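You operate a simulated robot arm through the tools that you are given. There is no shell and no other tool.

You run a simulated two-armed robot. Do the job below in one go: nothing can be reset, and whatever is moved stays where it is left.

## Task
On the plywood bench, fold the cloth in half, so that its two long edges meet.

It is judged by the outcome, as a careful person would: the job done as asked, and still so three seconds after it is handed in. It fails if anything else is knocked over, pushed out of place, dropped, spilled or broken. Flat cloth is picked up by pressing the open fingertips on it (5 to 10 N) and closing them slowly along it; thin cloth reads only 2 to 8 mm in the jaws.

## Robot
Two 6-joint arms with two-finger parallel grippers on one trunk, on a base that moves. Base frame: it is fixed to the floor where the robot stands at the start and does not move with it; the origin is under the middle of the robot, x ahead of it, y to its left, z up. Lengths are in mm, angles in degrees, forces in N, time in s.
The left shoulder is at the start at [60, 141, 799], the right one opposite. With the tool pointing down near the work surface each hand reaches from about 300 to 700 mm from the robot's upright axis, wherever it stands, measured 20 degrees to its own side. Places, roughly: cloth [-2000, -3500, 750]; plywood bench [-2100, -3900, 800]. Payload 3.43 kg a hand.
The tool frame of a hand sits at the grasp point between the pads (the TCP): z along the fingers, y along the line on which they close. The tips reach 30 mm beyond it. Largest opening 94 mm; finger width 28, thickness 10; the body of the gripper, 50 by 96 mm, starts 55 mm behind the TCP.
Orientation is that of the tool frame in the base frame, as a unit quaternion [w, x, y, z]. With the fingers straight down and closing along the base's y, the tool's x points along the base's -x, its y along +y and its z along -z.

## Interface
- The arms move only by the tool play_rows. It takes "left_series", "right_series" or both (then of equal length, played together; a hand with none holds still); each is a list that holds one entry, the list of rows, each a list of 7 numbers: the finger opening in mm, from 0 to 94, then the shift along the base's x, y, z in units of 40 mm (1.0 is 40 mm), then the turn, a rotation vector about the base's x, y, z in units of 6 degrees (1.0 is 6 degrees). In form: [[[gripper, dx, dy, dz, rx, ry, rz], ...]]. A call has 1 to 20 rows; each row shifts and turns the commanded pose from where the row before left it. A call with a number of a shift or a turn outside -1 to 1 is refused whole. Rows are played at 5 a second. More than 50 mm and 8.6 degrees between two rows, or a gripper value outside its range, and nothing of the call is played. Where a pose cannot be reached the arm comes as near as it can. A force on the tool above 40 N (or 10 N above the force at the start of the call, whichever is more), or a blocked arm, ends the call early, and 0.2 s more pass. Each finger travels about 153 mm/s and halts on what it meets, pressing with about 36 N; the grip force reading is that of the motor and also rises with nothing between the fingers. The clock runs only during rows and for 0.2 s after the last one: add rows that do not move to give the fingers time. The reply holds the time, the measured pose of the TCP, the force on the tool along the base axes, the opening and the grip force, in the units named above and with some noise, with the torque about the TCP (base axes, N m) and any sound that the robot's microphone picked up.
- Cameras (640 x 400 px; columns grow to the right, rows downward): "scene" is now at [144.4, 7.1, 1405.3]; the picture's right is [0.12, -0.99, 0.00], its down [-0.69, -0.08, -0.72] and it looks along [0.72, 0.08, -0.69] (base axes); focal length 256 px, centre (320, 200). "left" rides on the left gripper at [76, -14, -102] in its tool frame; the picture's right is [0.18, 0.98, 0.00], its down [-0.75, 0.14, -0.64] and it looks along [-0.63, 0.12, 0.77] (tool axes); focal length 243 px, centre (320, 200). "right" rides on the right gripper at [76, 14, -102] in its tool frame; the picture's right is [-0.18, 0.98, 0.00], its down [-0.75, -0.14, -0.64] and it looks along [-0.63, -0.12, 0.77] (tool axes); focal length 243 px, centre (320, 200). There is no depth. A picture from a camera that has moved, and an enlarged one, comes with that camera's place and axes in the base frame and with its lens.
- snapshot(camera): a new picture of that camera. No time passes.
- move_column(by): slides the trunk up (or, below 0, down) by that many mm; the arms and the scene camera ride with it, the base frame stays. It gives what a move gives, with no picture.
- steer(legs): drives the robot by 1 to 6 legs, each [ahead, left, turn to the left] in mm, mm and degrees, along the robot's own axes; the way and the turn of a leg run together, so that a leg with both is an arc; at most 1500 mm and 180 degrees a leg. The arms and the cameras ride along, it lands a little off, and it stops where it bumps. It gives what a move gives.
- head_to(pan, tilt): turns the head with the scene camera to pan (to the left, within 86 degrees either way) and tilt (down, from -29 to 69), counted from straight ahead of the robot. It gives what a move gives.
- enlarge(camera, box): a new picture of the part [left, top, right, bottom] of that camera's present view, enlarged. No time passes.
- close_job(): hands the job in; it is judged then, once.

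Places have to be worked out from the pictures, the camera data and where the tool is seen. Open the grippers and draw the arms clear of the work before you hand the job in, unless the task says otherwise.

The tools are called after "Emit:" as a command line: name --argument value ..., lists and objects as JSON in quotes. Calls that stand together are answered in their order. play_rows: Moves the arms, as the interface text tells. Its arguments: {"type":"object","properties":{"left_series":{"type":"array"},"right_series":{"type":"array"}},"required":[]} The other tools are called the same way: move_column (by) moves the trunk up or down; steer (legs) drives the base; head_to (pan, tilt) turns the head that bears the scene camera; snapshot (camera) takes a picture; enlarge (camera, box) takes an enlarged picture of a part of a camera's view; close_job () hands the job in.

At the start:

```text
time: 0.0
left_ee_pos: [433.8, 215.6, 937.6]
left_tcp_rot: [-0.001, -0.002, 1.0, 0.0]
left_force: [-0.1, 0.0, 0.9]
left_ft_torque: [-0.04, -0.03, -0.04]
left_grip_width: 94.1
left_grip_force: 0.0
right_ee_pos: [430.1, -229.9, 949.3]
right_tcp_rot: [0.0, -0.001, 1.0, -0.001]
right_force: [-0.3, -0.2, 0.0]
right_ft_torque: [0.01, -0.01, 0.03]
right_grip_width: 93.9
right_grip_force: 0.0
trunk travel left (down, up): [-375.0, 215.0]
robot x, y, heading: [4.9, -4.0, 0.1]
head pan, tilt (commanded): [6.7, 43.9]
```

scene: 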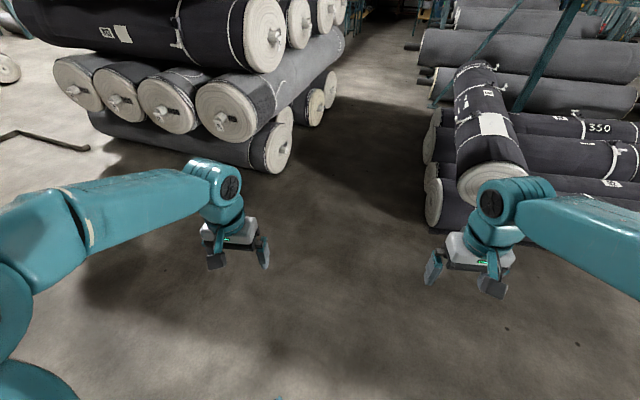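
right: 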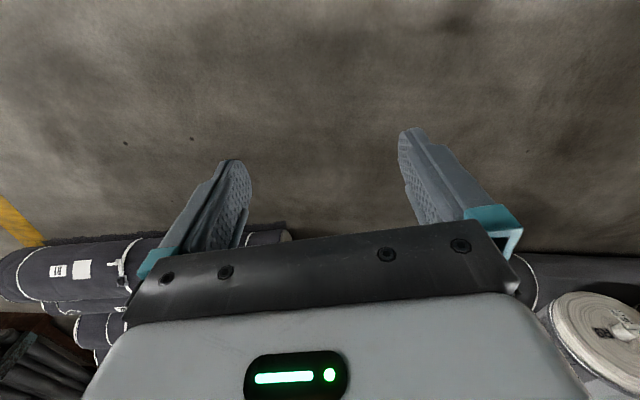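
left: 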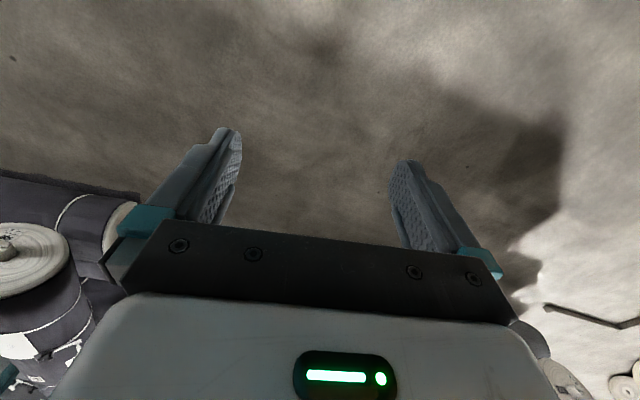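

The bench is behind and to the right (about [-2100,-3900]). I first look around to the right with the head to check the way is free.

Emit:
head_to --pan -86 --tilt 20

Emit:
snapshot --camera "scene"

```text
time: 1.7
left_ee_pos: [434.3, 215.8, 938.4]
left_tcp_rot: [-0.002, -0.002, 1.0, 0.0]
left_force: [0.6, 0.4, -0.4]
left_ft_torque: [0.01, -0.03, 0.03]
left_grip_width: 93.9
left_grip_force: 0.0
right_ee_pos: [430.5, -230.6, 948.8]
right_tcp_rot: [0.0, -0.002, 1.0, 0.0]
right_force: [0.4, -0.1, 0.3]
right_ft_torque: [-0.02, 0.02, 0.02]
right_grip_width: 93.9
right_grip_force: 0.1
trunk travel left (down, up): [-375.0, 215.0]
robot x, y, heading: [0.9, 2.2, 0.1]
head pan, tilt (commanded): [-85.9, 20.0]
```

```text
taken
camera scene: at [69.3, -95.3, 1442.3], right [-1.0, -0.07, 0.0], down [-0.02, 0.34, -0.94], along [0.07, -0.94, -0.34], focal length 256 px, centre (320, 200)
```

scene: 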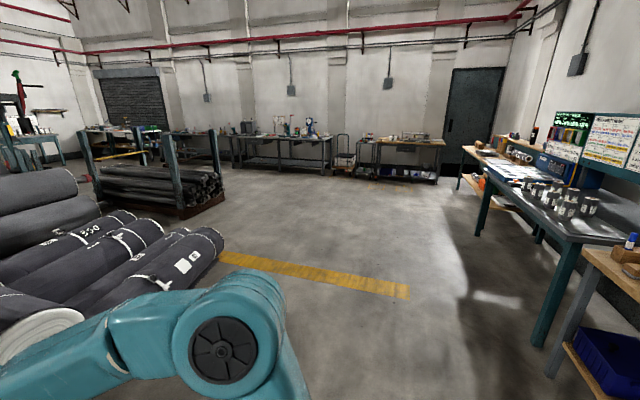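

The plywood bench should appear near (490,160) in this view. I enlarge that part.

Emit:
enlarge --camera "scene" --box '[430, 100, 640, 240]'

Emit:
enlarge --camera "scene" --box '[340, 100, 500, 200]'

```text
2.86 times, centred on (535, 170) of scene
camera zoom: at [69.3, -95.3, 1442.3], right [-1.0, -0.07, 0.0], down [-0.02, 0.34, -0.94], along [0.07, -0.94, -0.34], focal length 733 px, centre (-294, 286)
```

zoom: 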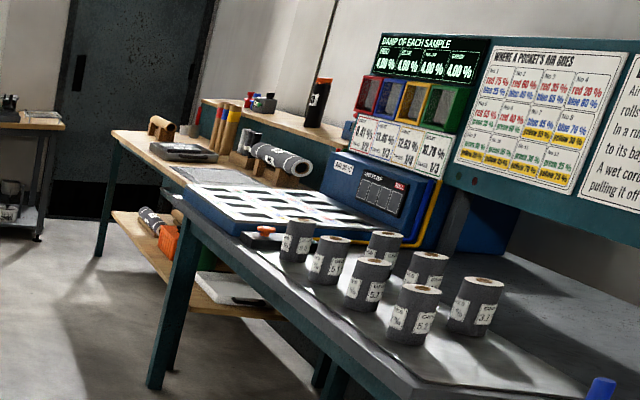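

```text
4.00 times, centred on (420, 150) of scene
camera zoom: at [69.3, -95.3, 1442.3], right [-1.0, -0.07, 0.0], down [-0.02, 0.34, -0.94], along [0.07, -0.94, -0.34], focal length 1026 px, centre (-80, 400)
```

zoom: 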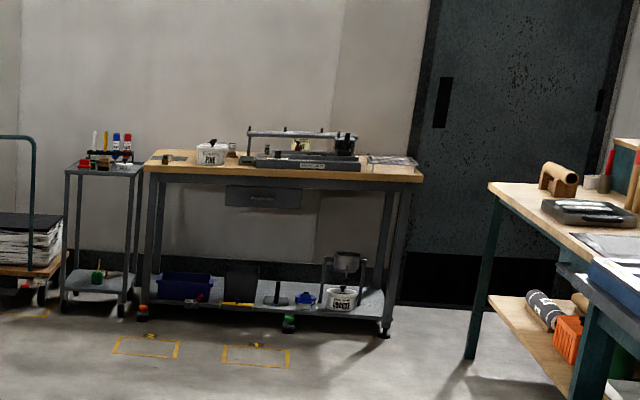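

The bench run is rotated about 15° relative to the base axes, with the plywood bench at its far end; the open floor along the way is clear. I turn right by 106° and drive 3000 mm in two legs towards a place in front of the plywood bench.

Emit:
steer --legs '[[0, 0, -106], [1500, 0, 0], [1500, 0, 0]]'

Emit:
head_to --pan 60 --tilt 25

Emit:
snapshot --camera "scene"

```text
time: 51.5
left_ee_pos: [-747.8, -3369.4, 937.7]
left_tcp_rot: [-0.001, 0.797, 0.604, 0.001]
left_force: [0.6, -0.3, -0.4]
left_ft_torque: [0.0, -0.02, 0.03]
left_grip_width: 94.1
left_grip_force: 0.1
right_ee_pos: [-1176.9, -3242.9, 949.9]
right_tcp_rot: [0.0, 0.797, 0.604, 0.0]
right_force: [-0.3, -0.8, -0.1]
right_ft_torque: [0.0, 0.02, 0.0]
right_grip_width: 94.0
right_grip_force: 0.1
trunk travel left (down, up): [-375.0, 215.0]
robot x, y, heading: [-835.7, -2890.3, -106.0]
head pan, tilt (commanded): [-85.9, 20.0]
```

```text
time: 53.8
left_ee_pos: [-747.9, -3369.7, 938.4]
left_tcp_rot: [-0.001, 0.798, 0.603, 0.0]
left_force: [-0.2, 0.2, -0.4]
left_ft_torque: [0.01, -0.01, -0.01]
left_grip_width: 94.0
left_grip_force: 0.0
right_ee_pos: [-1177.4, -3243.1, 949.3]
right_tcp_rot: [0.001, 0.797, 0.603, 0.0]
right_force: [0.2, -0.8, -0.6]
right_ft_torque: [0.02, -0.02, 0.0]
right_grip_width: 94.0
right_grip_force: 0.2
trunk travel left (down, up): [-375.0, 215.0]
robot x, y, heading: [-834.4, -2893.7, -106.0]
head pan, tilt (commanded): [60.0, 25.0]
```

```text
taken
camera scene: at [-786.5, -3019.7, 1434.3], right [-0.72, -0.69, 0.0], down [-0.29, 0.3, -0.91], along [0.63, -0.65, -0.42], focal length 256 px, centre (320, 200)
```

scene: 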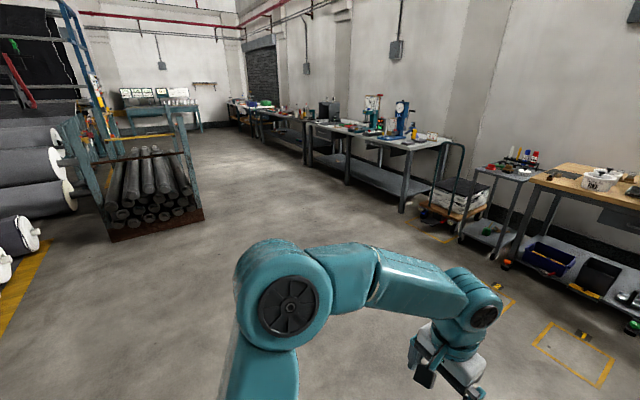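

I looked the wrong way (left); the bench is on the robot's right. I pan right now.

Emit:
head_to --pan -60 --tilt 35

Emit:
snapshot --camera "scene"

```text
time: 55.8
left_ee_pos: [-747.9, -3370.8, 937.3]
left_tcp_rot: [-0.001, 0.798, 0.602, 0.001]
left_force: [-0.1, 0.2, 0.7]
left_ft_torque: [0.0, 0.01, 0.02]
left_grip_width: 93.8
left_grip_force: 0.1
right_ee_pos: [-1176.0, -3243.5, 949.7]
right_tcp_rot: [0.0, 0.798, 0.603, 0.0]
right_force: [0.9, 0.1, 0.8]
right_ft_torque: [-0.01, 0.0, -0.01]
right_grip_width: 93.6
right_grip_force: 0.0
trunk travel left (down, up): [-375.0, 215.0]
robot x, y, heading: [-834.1, -2895.1, -106.1]
head pan, tilt (commanded): [-60.0, 35.0]
```

```text
taken
camera scene: at [-935.9, -2974.8, 1418.5], right [-0.24, 0.97, 0.0], down [0.56, 0.14, -0.82], along [-0.79, -0.2, -0.57], focal length 256 px, centre (320, 200)
```

scene: 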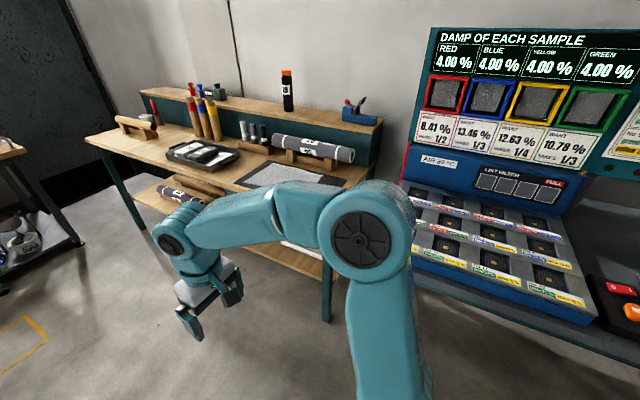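

The grey cloth lies on the plywood bench top, partly behind the right arm. I enlarge it.

Emit:
enlarge --camera "scene" --box '[60, 60, 420, 290]'

```text
1.74 times, centred on (240, 175) of scene
camera zoom: at [-935.9, -2974.8, 1418.5], right [-0.24, 0.97, 0.0], down [0.56, 0.14, -0.82], along [-0.79, -0.2, -0.57], focal length 446 px, centre (459, 244)
```

zoom: 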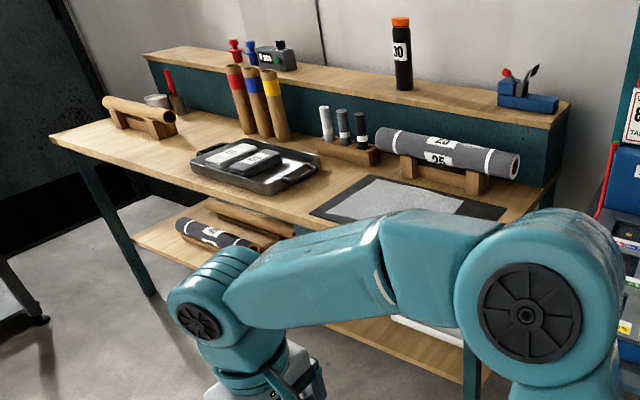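

The cloth lies on a dark mat near the right-hand front of the bench, with centre near (-1990, -3420), the bench turned by about 12°. I drive 600 ahead and turn right by 86° to face the bench, staying well clear of it.

Emit:
steer --legs '[[600, 0, 0], [0, 0, -86]]'

Emit:
head_to --pan 0 --tilt 40

Emit:
snapshot --camera "scene"

```text
time: 73.5
left_ee_pos: [-1471.4, -3586.5, 938.5]
left_tcp_rot: [-0.001, 0.994, -0.106, 0.0]
left_force: [-0.4, -0.2, 0.7]
left_ft_torque: [0.02, 0.02, 0.01]
left_grip_width: 94.2
left_grip_force: 0.1
right_ee_pos: [-1371.3, -3150.9, 949.0]
right_tcp_rot: [0.0, 0.994, -0.106, 0.0]
right_force: [0.5, -0.8, 0.7]
right_ft_torque: [-0.02, -0.01, -0.02]
right_grip_width: 94.1
right_grip_force: 0.1
trunk travel left (down, up): [-375.0, 215.0]
robot x, y, heading: [-1000.8, -3469.9, 167.4]
head pan, tilt (commanded): [-60.0, 35.0]
```

```text
time: 74.8
left_ee_pos: [-1471.1, -3586.4, 938.0]
left_tcp_rot: [-0.001, 0.994, -0.107, 0.001]
left_force: [0.8, 0.4, 0.2]
left_ft_torque: [-0.01, 0.03, -0.01]
left_grip_width: 94.0
left_grip_force: 0.0
right_ee_pos: [-1372.5, -3150.1, 949.1]
right_tcp_rot: [0.0, 0.994, -0.107, 0.0]
right_force: [1.3, -0.4, -0.6]
right_ft_torque: [0.02, -0.01, 0.0]
right_grip_width: 94.1
right_grip_force: 0.0
trunk travel left (down, up): [-375.0, 215.0]
robot x, y, heading: [-1003.6, -3465.7, 167.8]
head pan, tilt (commanded): [0.0, 40.0]
```

```text
taken
camera scene: at [-1140.6, -3439.1, 1411.0], right [0.22, 0.98, 0.0], down [0.63, -0.14, -0.77], along [-0.75, 0.17, -0.64], focal length 256 px, centre (320, 200)
```

scene: 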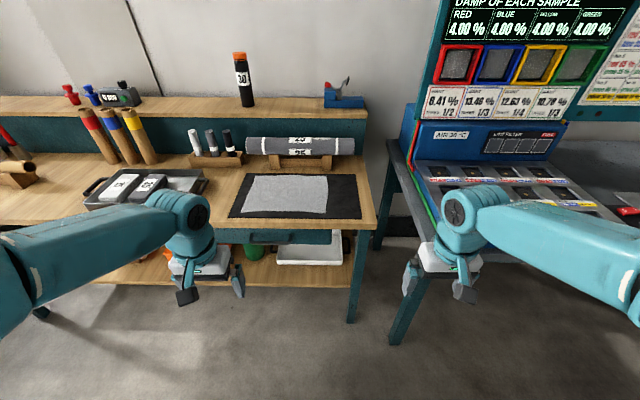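

Emit:
enlarge --camera "scene" --box '[200, 120, 400, 245]'

```text
3.20 times, centred on (300, 182) of scene
camera zoom: at [-1140.6, -3439.1, 1411.0], right [0.22, 0.98, 0.0], down [0.63, -0.14, -0.77], along [-0.75, 0.17, -0.64], focal length 821 px, centre (384, 256)
```

zoom: 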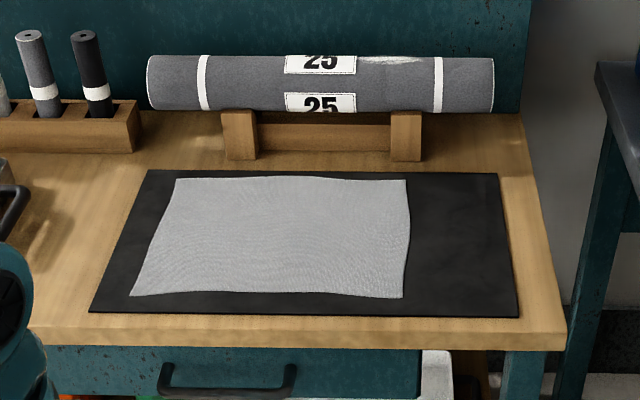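

The cloth measures about 325 × 243 mm, long edges running parallel to the bench front; its front edge is about 850 mm ahead of my axis and its centre 138 mm to my left. I move left 138 and ahead 380, slowly approaching, then look down.

Emit:
steer --legs '[[0, 138, 0], [380, 0, 0]]'

Emit:
head_to --pan 0 --tilt 60

Emit:
snapshot --camera "scene"

```text
time: 82.1
left_ee_pos: [-1872.7, -3635.3, 937.8]
left_tcp_rot: [0.0, 0.994, -0.11, 0.002]
left_force: [0.4, 0.3, 0.0]
left_ft_torque: [0.05, -0.03, 0.0]
left_grip_width: 93.8
left_grip_force: 0.0
right_ee_pos: [-1770.6, -3199.5, 949.6]
right_tcp_rot: [0.001, 0.994, -0.11, 0.001]
right_force: [-0.6, 0.1, 0.1]
right_ft_torque: [-0.01, -0.01, 0.01]
right_grip_width: 94.2
right_grip_force: 0.1
trunk travel left (down, up): [-375.0, 215.0]
robot x, y, heading: [-1403.9, -3518.3, 167.0]
head pan, tilt (commanded): [0.0, 40.0]
```

```text
time: 83.0
left_ee_pos: [-1873.6, -3633.4, 937.1]
left_tcp_rot: [-0.001, 0.994, -0.11, 0.001]
left_force: [0.0, -0.6, -0.2]
left_ft_torque: [0.02, -0.02, 0.02]
left_grip_width: 94.1
left_grip_force: 0.0
right_ee_pos: [-1771.4, -3199.0, 949.8]
right_tcp_rot: [0.0, 0.994, -0.11, 0.0]
right_force: [0.3, 0.5, 0.2]
right_ft_torque: [-0.02, -0.01, -0.02]
right_grip_width: 94.0
right_grip_force: 0.0
trunk travel left (down, up): [-375.0, 215.0]
robot x, y, heading: [-1403.3, -3519.4, 167.2]
head pan, tilt (commanded): [0.0, 60.0]
```

```text
taken
camera scene: at [-1524.5, -3493.2, 1384.2], right [0.22, 0.98, 0.0], down [0.84, -0.19, -0.5], along [-0.49, 0.11, -0.87], focal length 256 px, centre (320, 200)
```

scene: 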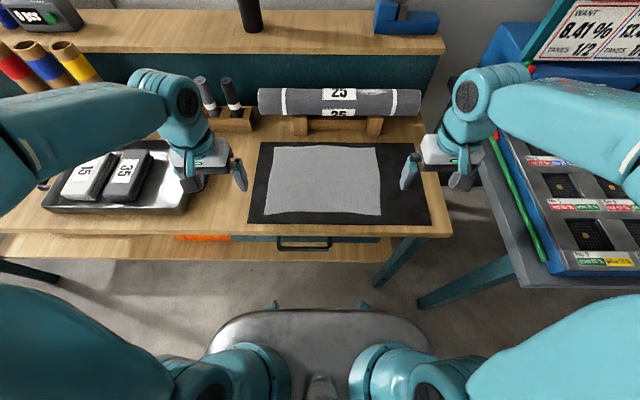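

Triangulating the two views puts the bench top nearer z≈795 and the cloth about 295 × 228 mm, its front edge ~425 and back edge ~653 ahead of my axis, centred ~12 mm to my right. The base still has room, so I move 40 ahead and then look with the wrist cameras.

Emit:
steer --legs '[[40, 0, 0]]'

Emit:
snapshot --camera "scene"

Emit:
snapshot --camera "left"

Emit:
snapshot --camera "right"

```text
time: 84.1
left_ee_pos: [-1909.0, -3623.2, 939.6]
left_tcp_rot: [0.001, 0.994, -0.11, 0.0]
left_force: [0.5, 0.6, -0.6]
left_ft_torque: [-0.02, -0.01, 0.03]
left_grip_width: 94.2
left_grip_force: 0.0
right_ee_pos: [-1807.5, -3190.0, 948.9]
right_tcp_rot: [0.001, 0.994, -0.109, -0.001]
right_force: [0.5, -0.2, -0.5]
right_ft_torque: [0.0, 0.02, -0.03]
right_grip_width: 93.9
right_grip_force: 0.1
trunk travel left (down, up): [-375.0, 215.0]
robot x, y, heading: [-1444.4, -3509.6, 167.0]
head pan, tilt (commanded): [0.0, 60.0]
```

```text
taken
camera scene: at [-1563.1, -3482.6, 1384.6], right [0.22, 0.98, 0.0], down [0.84, -0.19, -0.5], along [-0.49, 0.11, -0.86], focal length 256 px, centre (320, 200)
```

scene: 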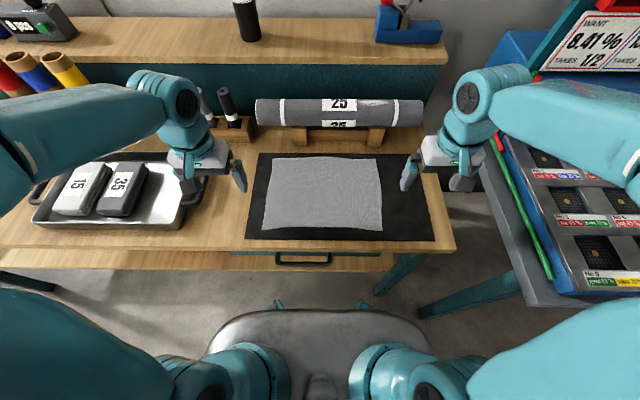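

```text
taken
camera left: at [-1831.4, -3628.2, 1040.8], right [-0.03, -1.0, 0.0], down [-0.77, 0.03, 0.64], along [-0.64, 0.02, -0.77], focal length 243 px, centre (320, 200)
```

left: 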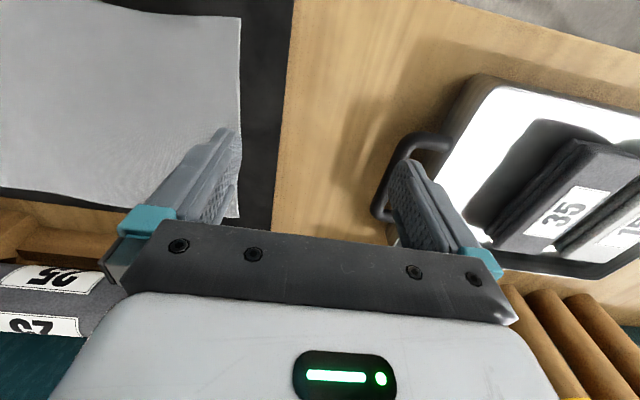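

```text
taken
camera right: at [-1735.6, -3218.0, 1053.0], right [-0.39, -0.92, 0.0], down [-0.7, 0.3, 0.64], along [-0.59, 0.25, -0.77], focal length 243 px, centre (320, 200)
```

right: 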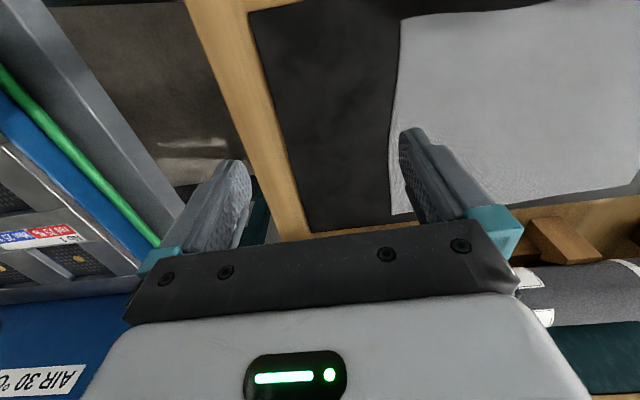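

The scene and left-wrist views agree on z≈795 for the cloth, with corners at about FL(-1842,-3567), FR(-1775,-3274), BR(-2000,-3218), BL(-2064,-3505): roughly 300 × 230 mm. I bring both hands above the two front corners, tilting the fingers 30° (pointing away from me) and narrowing the jaws to 36 mm.

Emit:
play_rows --left_series '[[[36, 0.295, 0.372, -0.25, 0.225, 0.974, 0], [36, 0.295, 0.372, -0.25, 0.225, 0.974, 0], [36, 0.295, 0.372, -0.25, 0.225, 0.974, 0], [36, 0.295, 0.372, -0.25, 0.225, 0.974, 0], [36, 0.295, 0.372, -0.25, 0.225, 0.974, 0], [36, 0.295, 0.372, -0.25, 0, 0, 0], [36, 0, 0, 0, 0, 0, 0]]]' --right_series '[[[36, 0.094, -0.483, -0.292, 0.225, 0.974, 0], [36, 0.094, -0.483, -0.292, 0.225, 0.974, 0], [36, 0.094, -0.483, -0.292, 0.225, 0.974, 0], [36, 0.094, -0.483, -0.292, 0.225, 0.974, 0], [36, 0.094, -0.483, -0.292, 0.225, 0.974, 0], [36, 0.094, -0.483, -0.292, 0, 0, 0], [36, 0, 0, 0, 0, 0, 0]]]'

Emit:
snapshot --camera "scene"

Emit:
snapshot --camera "left"

Emit:
snapshot --camera "right"

```text
time: 85.7
left_ee_pos: [-1839.6, -3537.2, 877.6]
left_tcp_rot: [-0.03, 0.96, -0.106, -0.257]
left_force: [0.4, -0.2, 0.8]
left_ft_torque: [0.02, 0.03, 0.01]
left_grip_width: 36.0
left_grip_force: 0.1
right_ee_pos: [-1786.4, -3306.4, 880.2]
right_tcp_rot: [-0.03, 0.96, -0.105, -0.258]
right_force: [-0.1, 0.0, -0.9]
right_ft_torque: [0.03, 0.0, 0.0]
right_grip_width: 36.2
right_grip_force: 0.0
trunk travel left (down, up): [-375.0, 215.0]
robot x, y, heading: [-1443.6, -3512.0, 167.5]
head pan, tilt (commanded): [0.0, 60.0]
```

```text
taken
camera scene: at [-1564.4, -3483.9, 1384.4], right [0.22, 0.98, 0.0], down [0.84, -0.19, -0.5], along [-0.49, 0.11, -0.87], focal length 256 px, centre (320, 200)
```

scene: 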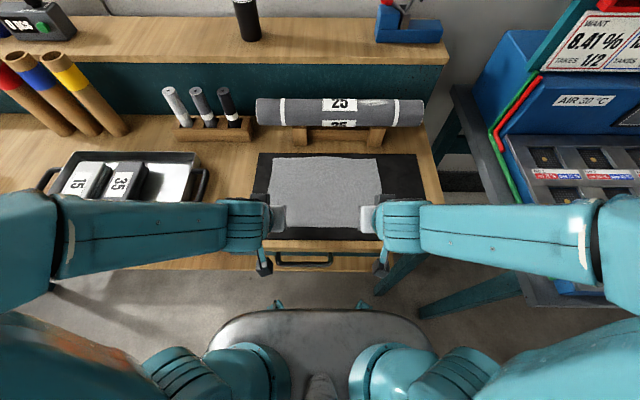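

```text
taken
camera left: at [-1721.7, -3548.9, 927.9], right [-0.06, -0.99, -0.1], down [-0.36, -0.07, 0.93], along [-0.93, 0.09, -0.35], focal length 243 px, centre (320, 200)
```

left: 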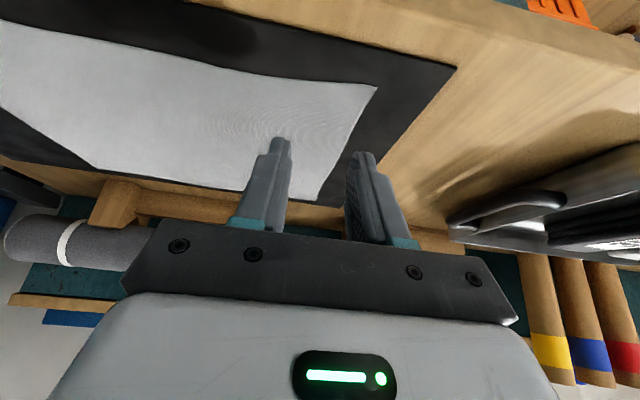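

```text
taken
camera right: at [-1674.0, -3344.4, 930.2], right [-0.37, -0.92, 0.09], down [-0.29, 0.21, 0.93], along [-0.88, 0.32, -0.35], focal length 243 px, centre (320, 200)
```

right: 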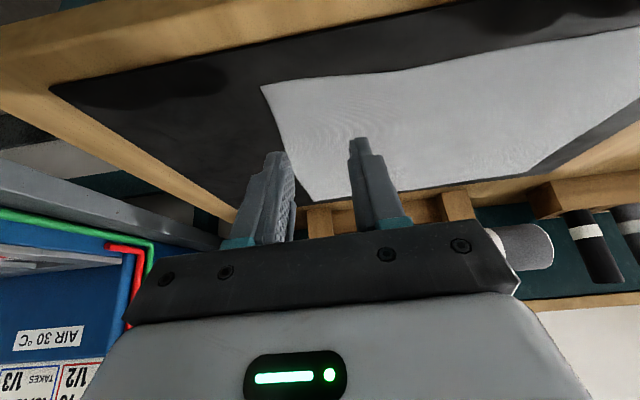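

Wrist views place the front corners at about (-1847,-3567) and (-1781,-3271), consistent within a few mm. I trim the hands slightly and descend to TCP z≈850, still ~20 mm above contact.

Emit:
play_rows --left_series '[[[36, -0.04, 0.031, -0.345, 0, 0, 0], [36, -0.04, 0.031, -0.345, 0, 0, 0], [36, 0, 0, 0, 0, 0, 0]]]' --right_series '[[[36, -0.059, 0.054, -0.378, 0, 0, 0], [36, -0.059, 0.054, -0.378, 0, 0, 0], [36, 0, 0, 0, 0, 0, 0]]]'

Emit:
snapshot --camera "left"

Emit:
snapshot --camera "right"

```text
time: 86.5
left_ee_pos: [-1842.7, -3533.8, 850.0]
left_tcp_rot: [-0.031, 0.96, -0.106, -0.256]
left_force: [0.4, 0.4, -0.2]
left_ft_torque: [0.0, -0.02, -0.02]
left_grip_width: 35.7
left_grip_force: 0.0
right_ee_pos: [-1790.8, -3302.0, 849.5]
right_tcp_rot: [-0.03, 0.96, -0.106, -0.258]
right_force: [0.8, 0.1, 0.0]
right_ft_torque: [-0.03, 0.0, -0.01]
right_grip_width: 35.9
right_grip_force: 0.0
trunk travel left (down, up): [-375.0, 215.0]
robot x, y, heading: [-1447.1, -3507.2, 166.9]
head pan, tilt (commanded): [0.0, 60.0]
```

```text
taken
camera left: at [-1725.5, -3546.6, 900.2], right [-0.06, -0.99, -0.1], down [-0.36, -0.07, 0.93], along [-0.93, 0.09, -0.35], focal length 243 px, centre (320, 200)
```

left: 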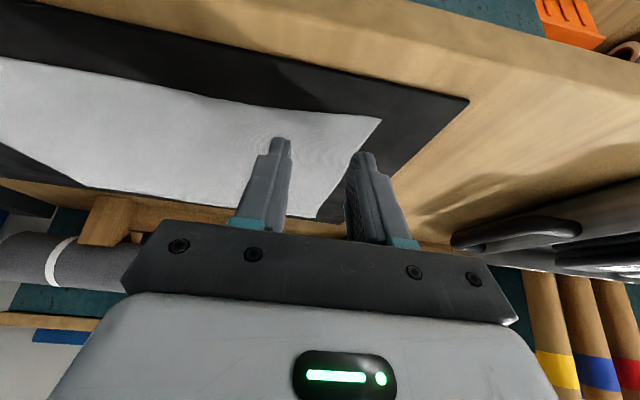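

```text
taken
camera right: at [-1679.7, -3339.7, 899.9], right [-0.37, -0.92, 0.09], down [-0.29, 0.21, 0.93], along [-0.88, 0.32, -0.35], focal length 243 px, centre (320, 200)
```

right: 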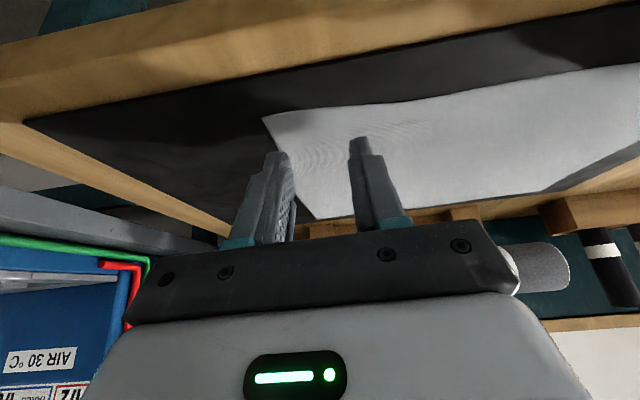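

Triangulation from the wrist camera gives cloth z≈798, with contact expected at TCP z≈829 and the tip corners 6–9 mm inside the front edge. I descend to 834 with a 2 mm forward trim of the right hand.

Emit:
play_rows --left_series '[[[36, 0, 0, -0.2, 0, 0, 0], [36, 0, 0, -0.2, 0, 0, 0], [36, 0, 0, 0, 0, 0, 0]]]' --right_series '[[[36, -0.025, 0.006, -0.2, 0, 0, 0], [36, -0.025, 0.006, -0.2, 0, 0, 0], [36, 0, 0, 0, 0, 0, 0]]]'

Emit:
enlarge --camera "left" --box '[200, 90, 440, 240]'

Emit:
enlarge --camera "right" --box '[200, 90, 440, 240]'

```text
time: 87.3
left_ee_pos: [-1843.7, -3533.8, 837.5]
left_tcp_rot: [-0.032, 0.959, -0.106, -0.26]
left_force: [-4.7, -0.1, 18.7]
left_ft_torque: [-0.25, 0.22, -0.04]
left_grip_width: 36.1
left_grip_force: 0.2
right_ee_pos: [-1792.9, -3301.0, 835.8]
right_tcp_rot: [-0.031, 0.959, -0.107, -0.261]
right_force: [2.7, 2.4, 35.9]
right_ft_torque: [-0.14, 0.11, -0.05]
right_grip_width: 35.9
right_grip_force: 0.2
trunk travel left (down, up): [-375.0, 215.0]
robot x, y, heading: [-1444.0, -3508.6, 167.1]
head pan, tilt (commanded): [0.0, 60.0]
```

```text
2.67 times, centred on (320, 165) of left
camera zoom: at [-1724.9, -3546.6, 886.3], right [-0.06, -0.99, -0.1], down [-0.35, -0.07, 0.93], along [-0.93, 0.09, -0.34], focal length 647 px, centre (320, 293)
```

zoom: 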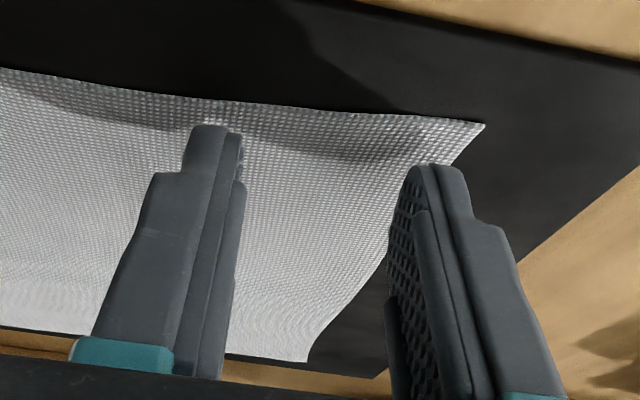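

```text
2.67 times, centred on (320, 165) of right
camera zoom: at [-1681.2, -3339.5, 886.7], right [-0.37, -0.92, 0.09], down [-0.29, 0.21, 0.94], along [-0.88, 0.32, -0.34], focal length 647 px, centre (320, 293)
```

zoom: 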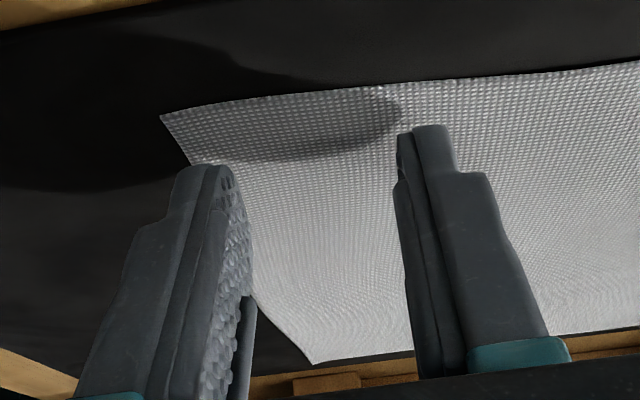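

Both hands already touch (18.7 N and 35.9 N), so the cloth surface is near z≈805, and the outer fingers straddle the side edges. I lift 10 mm at once, narrow the jaws to 26 mm and trim both hands slightly inward and towards the front edge.

Emit:
play_rows --left_series '[[[36, 0, 0, 0.25, 0, 0, 0], [26, 0.115, 0.05, 0, 0, 0, 0], [26, 0, 0, 0, 0, 0, 0]]]' --right_series '[[[36, 0, 0, 0.25, 0, 0, 0], [26, 0.2, -0.12, 0, 0, 0, 0], [26, 0, 0, 0, 0, 0, 0]]]'

Emit:
enlarge --camera "left" --box '[200, 90, 440, 240]'

Emit:
enlarge --camera "right" --box '[200, 90, 440, 240]'

Emit:
snapshot --camera "scene"

```text
time: 88.1
left_ee_pos: [-1838.9, -3531.8, 844.6]
left_tcp_rot: [-0.031, 0.96, -0.107, -0.255]
left_force: [-0.5, 0.1, 0.2]
left_ft_torque: [0.02, -0.02, 0.04]
left_grip_width: 25.9
left_grip_force: 0.2
right_ee_pos: [-1788.0, -3306.7, 843.8]
right_tcp_rot: [-0.03, 0.96, -0.106, -0.256]
right_force: [1.0, -0.3, -0.9]
right_ft_torque: [-0.02, 0.01, 0.02]
right_grip_width: 25.7
right_grip_force: 0.1
trunk travel left (down, up): [-375.0, 215.0]
robot x, y, heading: [-1445.0, -3508.7, 167.3]
head pan, tilt (commanded): [0.0, 60.0]
```

```text
2.67 times, centred on (320, 165) of left
camera zoom: at [-1720.8, -3544.3, 894.4], right [-0.06, -0.99, -0.1], down [-0.36, -0.07, 0.93], along [-0.93, 0.09, -0.35], focal length 647 px, centre (320, 293)
```

zoom: 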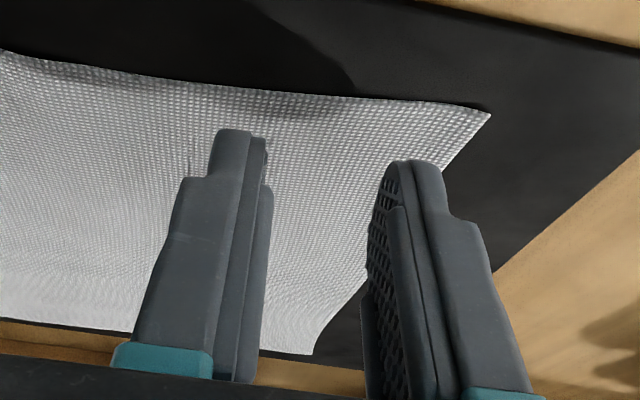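

```text
2.67 times, centred on (320, 165) of right
camera zoom: at [-1676.6, -3344.0, 895.2], right [-0.37, -0.92, 0.09], down [-0.3, 0.21, 0.93], along [-0.88, 0.32, -0.35], focal length 647 px, centre (320, 293)
```

zoom: 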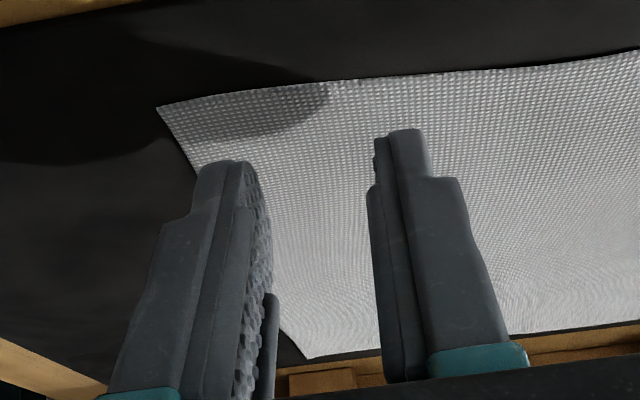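

```text
taken
camera scene: at [-1565.6, -3483.8, 1384.1], right [0.22, 0.98, 0.0], down [0.84, -0.19, -0.5], along [-0.49, 0.11, -0.87], focal length 256 px, centre (320, 200)
```

scene: 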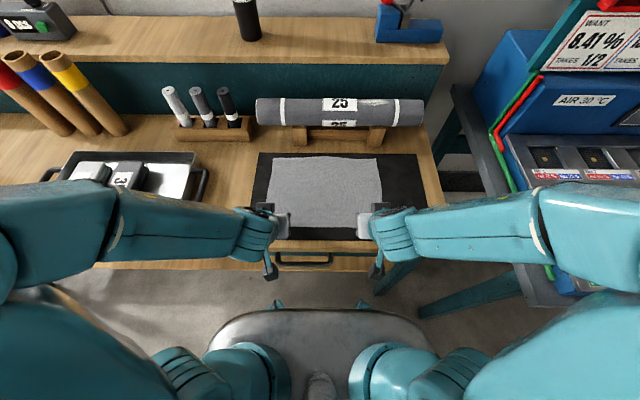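

The jaws are now fully over cloth, tips about 7–9 mm inside the front edge and ~8–10 mm inside the side edges. I descend 5 mm to seek first contact.

Emit:
play_rows --left_series '[[[26, 0, 0, -0.0625, 0, 0, 0], [26, 0, 0, -0.0625, 0, 0, 0], [26, 0, 0, 0, 0, 0, 0]]]' --right_series '[[[26, 0, 0, -0.0625, 0, 0, 0], [26, 0, 0, -0.0375, 0, 0, 0], [26, 0, 0, 0, 0, 0, 0]]]'

```text
time: 88.9
left_ee_pos: [-1839.1, -3532.0, 839.7]
left_tcp_rot: [-0.029, 0.96, -0.106, -0.257]
left_force: [0.4, -0.5, 0.8]
left_ft_torque: [0.0, 0.01, 0.0]
left_grip_width: 25.9
left_grip_force: 0.1
right_ee_pos: [-1790.1, -3306.9, 840.7]
right_tcp_rot: [-0.029, 0.961, -0.106, -0.256]
right_force: [-1.1, -0.1, 0.4]
right_ft_torque: [0.01, 0.01, 0.0]
right_grip_width: 25.9
right_grip_force: 0.0
right hand out of reach, approached as far as the arm can: row 1
trunk travel left (down, up): [-375.0, 215.0]
robot x, y, heading: [-1444.1, -3511.0, 167.0]
head pan, tilt (commanded): [0.0, 60.0]
```

The right hand reports it is at the inner edge of its reach there, so I want a bit more distance. I raise both hands 50 mm and back the base off by 30 mm.

Emit:
play_rows --left_series '[[[26, 0, 0, 0.6, 0, 0, 0], [26, 0, 0, 0.65, 0, 0, 0], [26, 0, 0, 0, 0, 0, 0]]]' --right_series '[[[26, 0, 0, 0.6, 0, 0, 0], [26, 0, 0, 0.65, 0, 0, 0], [26, 0, 0, 0, 0, 0, 0]]]'

Emit:
steer --legs '[[-30, 0, 0]]'

Emit:
snapshot --camera "left"

Emit:
snapshot --camera "right"

Emit:
snapshot --camera "scene"

```text
time: 89.7
left_ee_pos: [-1837.7, -3531.6, 889.3]
left_tcp_rot: [-0.03, 0.96, -0.105, -0.256]
left_force: [-0.3, 0.6, 0.3]
left_ft_torque: [0.04, -0.02, -0.01]
left_grip_width: 26.0
left_grip_force: 0.0
right_ee_pos: [-1789.5, -3305.6, 890.4]
right_tcp_rot: [-0.031, 0.96, -0.106, -0.256]
right_force: [0.4, -0.2, 0.2]
right_ft_torque: [0.0, -0.01, 0.01]
right_grip_width: 25.9
right_grip_force: 0.1
trunk travel left (down, up): [-375.0, 215.0]
robot x, y, heading: [-1444.3, -3507.1, 167.3]
head pan, tilt (commanded): [0.0, 60.0]
```

```text
time: 90.8
left_ee_pos: [-1805.9, -3538.7, 890.4]
left_tcp_rot: [-0.03, 0.96, -0.106, -0.257]
left_force: [0.5, -0.3, -0.5]
left_ft_torque: [-0.01, 0.02, 0.01]
left_grip_width: 26.2
left_grip_force: 0.1
right_ee_pos: [-1758.1, -3312.8, 891.6]
right_tcp_rot: [-0.03, 0.96, -0.107, -0.259]
right_force: [0.2, -0.3, 0.2]
right_ft_torque: [0.01, 0.0, 0.01]
right_grip_width: 26.2
right_grip_force: 0.1
trunk travel left (down, up): [-375.0, 215.0]
robot x, y, heading: [-1412.3, -3514.6, 167.2]
head pan, tilt (commanded): [0.0, 60.0]
```

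```text
taken
camera left: at [-1689.2, -3551.3, 940.4], right [-0.06, -0.99, -0.1], down [-0.35, -0.07, 0.93], along [-0.93, 0.09, -0.35], focal length 243 px, centre (320, 200)
```

left: 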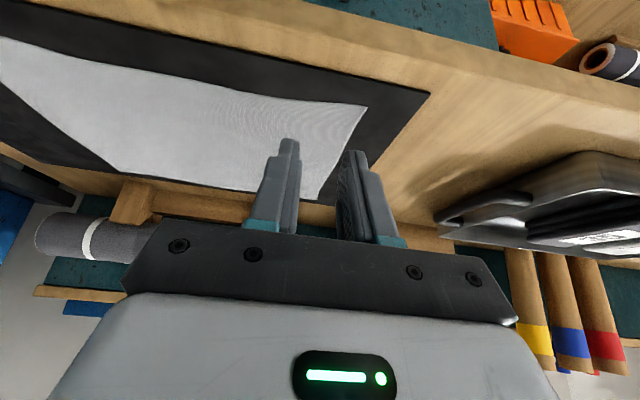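

```text
taken
camera right: at [-1645.8, -3350.0, 942.0], right [-0.37, -0.92, 0.09], down [-0.29, 0.21, 0.93], along [-0.88, 0.32, -0.35], focal length 243 px, centre (320, 200)
```

right: 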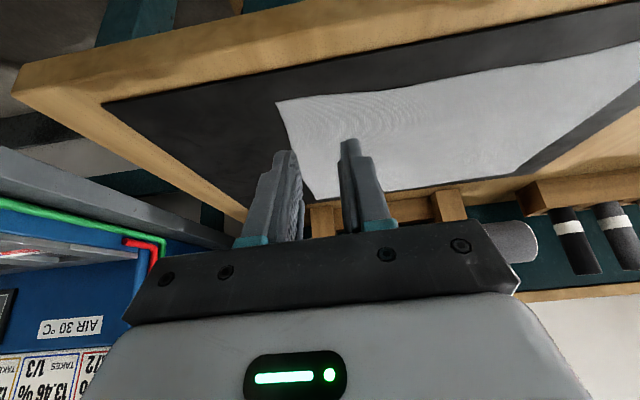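

```text
taken
camera scene: at [-1530.7, -3490.8, 1384.9], right [0.22, 0.98, 0.0], down [0.84, -0.19, -0.5], along [-0.49, 0.11, -0.86], focal length 256 px, centre (320, 200)
```

scene: 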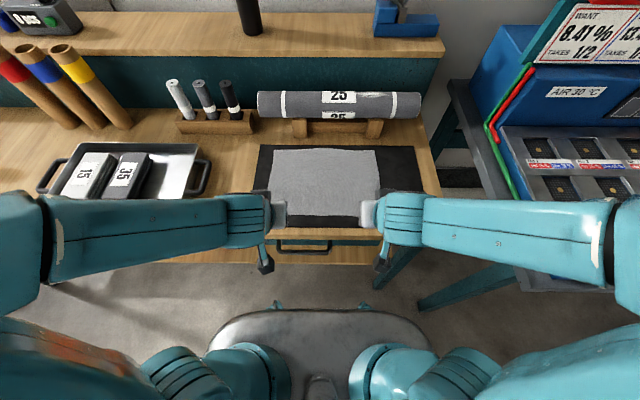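

The base moved back about 32 mm. I return both hands over the front corners (targets (-1839,-3532) and (-1788,-3307)) at TCP z≈848.

Emit:
play_rows --left_series '[[[26, -0.275, 0.0575, -0.353, 0, 0, 0], [26, -0.275, 0.0575, -0.353, 0, 0, 0], [26, -0.275, 0.0575, -0.353, 0, 0, 0], [26, 0, 0, 0, 0, 0, 0]]]' --right_series '[[[26, -0.249, 0.051, -0.363, 0, 0, 0], [26, -0.249, 0.051, -0.363, 0, 0, 0], [26, -0.249, 0.051, -0.363, 0, 0, 0], [26, 0, 0, 0, 0, 0, 0]]]'

Emit:
enlarge --camera "left" --box '[200, 90, 440, 240]'

Emit:
enlarge --camera "right" --box '[200, 90, 440, 240]'

```text
time: 91.8
left_ee_pos: [-1842.9, -3532.2, 847.6]
left_tcp_rot: [-0.031, 0.96, -0.106, -0.257]
left_force: [0.6, -0.9, -0.7]
left_ft_torque: [-0.02, -0.02, -0.02]
left_grip_width: 26.0
left_grip_force: 0.0
right_ee_pos: [-1787.8, -3306.4, 848.0]
right_tcp_rot: [-0.029, 0.96, -0.105, -0.258]
right_force: [0.7, 0.1, 0.3]
right_ft_torque: [0.01, -0.02, 0.0]
right_grip_width: 26.0
right_grip_force: 0.2
trunk travel left (down, up): [-375.0, 215.0]
robot x, y, heading: [-1409.9, -3515.1, 167.0]
head pan, tilt (commanded): [0.0, 60.0]
```

```text
2.67 times, centred on (320, 165) of left
camera zoom: at [-1724.2, -3544.9, 896.6], right [-0.06, -0.99, -0.1], down [-0.36, -0.07, 0.93], along [-0.93, 0.09, -0.35], focal length 647 px, centre (320, 293)
```

zoom: 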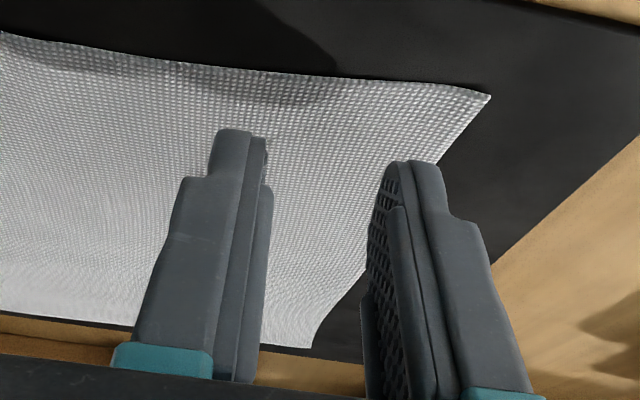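

```text
2.67 times, centred on (320, 165) of right
camera zoom: at [-1677.6, -3344.4, 897.9], right [-0.37, -0.92, 0.09], down [-0.29, 0.21, 0.93], along [-0.88, 0.32, -0.35], focal length 647 px, centre (320, 293)
```

zoom: 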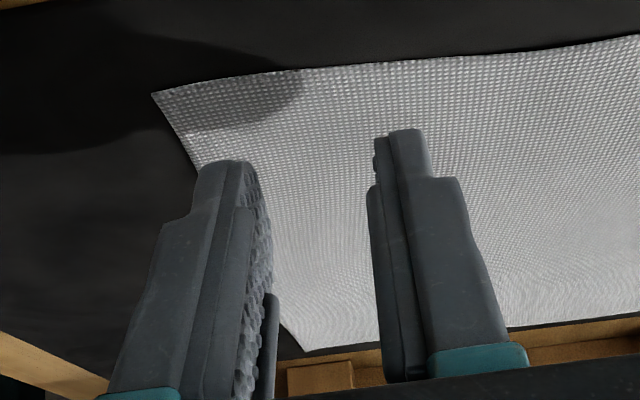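

The views match my corner estimates within ~1 mm; the left tips would land ~11 mm inside the edge, so I trim the left hand 4 mm back and lower both to about 1–2 mm above contact.

Emit:
play_rows --left_series '[[[26, 0.0975, -0.022, -0.1, 0, 0, 0], [26, 0, 0, -0.09, 0, 0, 0], [26, 0, 0, 0, 0, 0, 0]]]' --right_series '[[[26, 0, 0, -0.1, 0, 0, 0], [26, 0, 0, -0.09, 0, 0, 0], [26, 0, 0, 0, 0, 0, 0]]]'

```text
time: 92.6
left_ee_pos: [-1837.6, -3532.5, 839.7]
left_tcp_rot: [-0.029, 0.96, -0.106, -0.257]
left_force: [0.5, 0.2, 0.4]
left_ft_torque: [0.0, 0.03, 0.03]
left_grip_width: 25.9
left_grip_force: 0.1
right_ee_pos: [-1789.6, -3307.0, 839.1]
right_tcp_rot: [-0.03, 0.96, -0.106, -0.257]
right_force: [0.2, 0.1, 0.5]
right_ft_torque: [0.01, 0.0, -0.01]
right_grip_width: 26.2
right_grip_force: 0.1
trunk travel left (down, up): [-375.0, 215.0]
robot x, y, heading: [-1413.6, -3518.2, 167.2]
head pan, tilt (commanded): [0.0, 60.0]
```

No contact yet at ~839–840; I lower both by 2 mm in 1 mm steps.

Emit:
play_rows --left_series '[[[26, 0, 0, -0.025, 0, 0, 0], [26, 0, 0, -0.025, 0, 0, 0], [26, 0, 0, 0, 0, 0, 0]]]' --right_series '[[[26, 0, 0, -0.025, 0, 0, 0], [26, 0, 0, -0.025, 0, 0, 0], [26, 0, 0, 0, 0, 0, 0]]]'

```text
time: 93.4
left_ee_pos: [-1838.8, -3532.1, 837.4]
left_tcp_rot: [-0.031, 0.96, -0.106, -0.256]
left_force: [0.6, -0.3, 1.0]
left_ft_torque: [0.01, -0.01, -0.01]
left_grip_width: 26.3
left_grip_force: 0.0
right_ee_pos: [-1789.4, -3306.0, 837.5]
right_tcp_rot: [-0.03, 0.96, -0.105, -0.258]
right_force: [0.6, -0.5, 3.1]
right_ft_torque: [-0.04, 0.0, 0.0]
right_grip_width: 26.1
right_grip_force: 0.0
trunk travel left (down, up): [-375.0, 215.0]
robot x, y, heading: [-1413.8, -3516.8, 167.3]
head pan, tilt (commanded): [0.0, 60.0]
```

The right hand starts touching (3 N), the left barely. I lower the left by 1.2 mm and the right by 0.5 mm.

Emit:
play_rows --left_series '[[[26, 0, 0, -0.03, 0, 0, 0], [26, 0, 0, 0, 0, 0, 0]]]' --right_series '[[[26, 0, 0, -0.0125, 0, 0, 0], [26, 0, 0, 0, 0, 0, 0]]]'

Emit:
enlarge --camera "left" --box '[200, 90, 440, 240]'

Emit:
enlarge --camera "right" --box '[200, 90, 440, 240]'

```text
time: 94.0
left_ee_pos: [-1838.1, -3532.2, 837.7]
left_tcp_rot: [-0.03, 0.96, -0.107, -0.258]
left_force: [1.4, -1.1, 9.8]
left_ft_torque: [-0.17, -0.02, 0.04]
left_grip_width: 26.2
left_grip_force: 0.9
right_ee_pos: [-1789.1, -3306.1, 835.7]
right_tcp_rot: [-0.03, 0.96, -0.105, -0.259]
right_force: [-1.6, -0.9, 4.0]
right_ft_torque: [-0.05, 0.06, -0.02]
right_grip_width: 25.8
right_grip_force: 0.1
trunk travel left (down, up): [-375.0, 215.0]
robot x, y, heading: [-1412.4, -3517.2, 167.2]
head pan, tilt (commanded): [0.0, 60.0]
```

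```text
2.67 times, centred on (320, 165) of left
camera zoom: at [-1720.1, -3545.6, 886.9], right [-0.06, -0.99, -0.1], down [-0.35, -0.07, 0.93], along [-0.93, 0.09, -0.35], focal length 647 px, centre (320, 293)
```

zoom: 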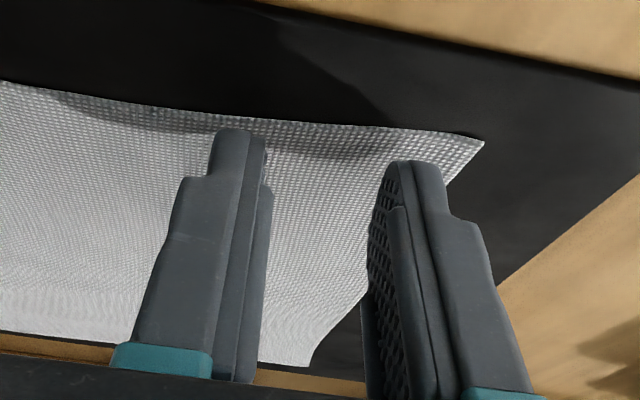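

```text
2.67 times, centred on (320, 165) of right
camera zoom: at [-1677.8, -3344.2, 887.9], right [-0.37, -0.92, 0.09], down [-0.29, 0.21, 0.93], along [-0.88, 0.32, -0.35], focal length 647 px, centre (320, 293)
```

zoom: 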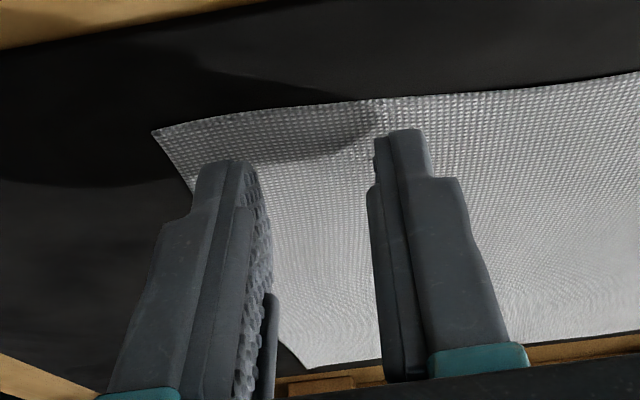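

Left is pressing 9.8 N but its inner tip sits only ~3 mm from the edge; I lift it, move it 5 mm further in and lower again, while the right presses 0.5 mm more.

Emit:
play_rows --left_series '[[[26, 0, 0, 0.1, 0, 0, 0], [26, -0.122, 0.028, 0, 0, 0, 0], [26, 0, 0, -0.0625, 0, 0, 0], [26, 0, 0, -0.0375, 0, 0, 0], [26, 0, 0, 0, 0, 0, 0]]]' --right_series '[[[26, 0, 0, 0, 0, 0, 0], [26, 0, 0, 0, 0, 0, 0], [26, 0, 0, 0, 0, 0, 0], [26, 0, 0, -0.0125, 0, 0, 0], [26, 0, 0, 0, 0, 0, 0]]]'

Emit:
enlarge --camera "left" --box '[200, 90, 440, 240]'

```text
time: 95.2
left_ee_pos: [-1843.3, -3531.2, 837.0]
left_tcp_rot: [-0.03, 0.96, -0.106, -0.258]
left_force: [0.5, 0.1, 11.0]
left_ft_torque: [-0.1, 0.04, 0.01]
left_grip_width: 26.5
left_grip_force: 0.0
right_ee_pos: [-1789.7, -3307.4, 836.2]
right_tcp_rot: [-0.03, 0.96, -0.105, -0.259]
right_force: [-3.9, 1.1, 11.9]
right_ft_torque: [0.02, 0.12, -0.01]
right_grip_width: 26.0
right_grip_force: 0.0
trunk travel left (down, up): [-375.0, 215.0]
robot x, y, heading: [-1415.2, -3513.2, 167.1]
head pan, tilt (commanded): [0.0, 60.0]
```

```text
2.67 times, centred on (320, 165) of left
camera zoom: at [-1724.9, -3544.5, 886.8], right [-0.06, -0.99, -0.1], down [-0.35, -0.07, 0.93], along [-0.93, 0.09, -0.35], focal length 647 px, centre (320, 293)
```

zoom: 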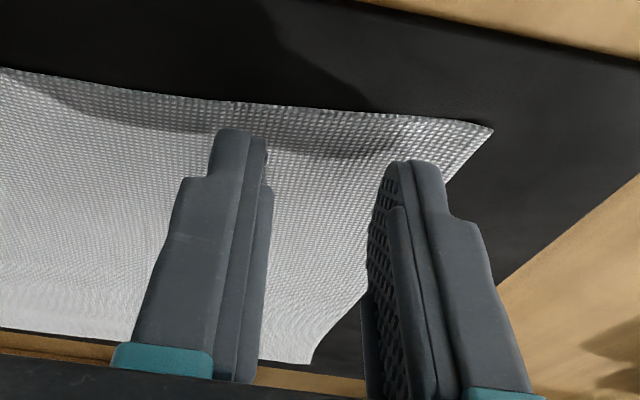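

Both press at ~11–12 N, slightly high, so I ease 0.25 mm and then close both jaws slowly, 2 mm per row.

Emit:
play_rows --left_series '[[[26, 0, 0, 0.006, 0, 0, 0], [24, 0, 0, 0, 0, 0, 0], [22, 0, 0, 0, 0, 0, 0], [20, 0, 0, 0, 0, 0, 0], [18, 0, 0, 0, 0, 0, 0], [16, 0, 0, 0, 0, 0, 0], [14, 0, 0, 0, 0, 0, 0], [12, 0, 0, 0, 0, 0, 0], [10, 0, 0, 0, 0, 0, 0], [8, 0, 0, 0, 0, 0, 0]]]' --right_series '[[[26, 0, 0, 0.006, 0, 0, 0], [24, 0, 0, 0, 0, 0, 0], [22, 0, 0, 0, 0, 0, 0], [20, 0, 0, 0, 0, 0, 0], [18, 0, 0, 0, 0, 0, 0], [16, 0, 0, 0, 0, 0, 0], [14, 0, 0, 0, 0, 0, 0], [12, 0, 0, 0, 0, 0, 0], [10, 0, 0, 0, 0, 0, 0], [8, 0, 0, 0, 0, 0, 0]]]'

Emit:
enlarge --camera "left" --box '[200, 90, 440, 240]'

Emit:
enlarge --camera "right" --box '[200, 90, 440, 240]'

```text
time: 97.4
left_ee_pos: [-1842.4, -3532.0, 837.0]
left_tcp_rot: [-0.031, 0.96, -0.105, -0.258]
left_force: [-0.4, 1.9, 17.6]
left_ft_torque: [0.05, 0.11, -0.02]
left_grip_width: 6.7
left_grip_force: 0.1
right_ee_pos: [-1788.7, -3306.7, 837.5]
right_tcp_rot: [-0.03, 0.96, -0.106, -0.257]
right_force: [-1.1, -3.1, 17.1]
right_ft_torque: [-0.01, 0.07, 0.02]
right_grip_width: 6.0
right_grip_force: 0.0
trunk travel left (down, up): [-375.0, 215.0]
robot x, y, heading: [-1414.0, -3512.9, 167.3]
head pan, tilt (commanded): [0.0, 60.0]
```

```text
2.67 times, centred on (320, 165) of left
camera zoom: at [-1724.2, -3544.6, 886.8], right [-0.06, -0.99, -0.1], down [-0.35, -0.07, 0.93], along [-0.93, 0.09, -0.35], focal length 647 px, centre (320, 293)
```

zoom: 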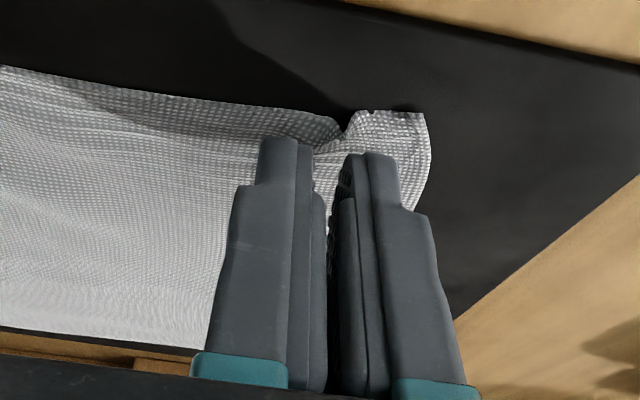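

```text
2.67 times, centred on (320, 165) of right
camera zoom: at [-1677.3, -3344.6, 887.6], right [-0.37, -0.92, 0.09], down [-0.29, 0.21, 0.93], along [-0.88, 0.32, -0.35], focal length 647 px, centre (320, 293)
```

zoom: 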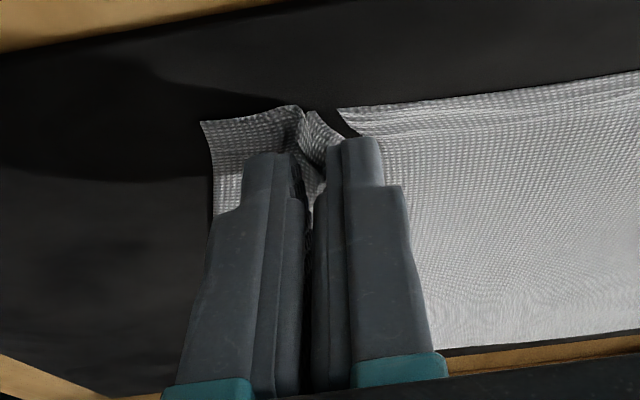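

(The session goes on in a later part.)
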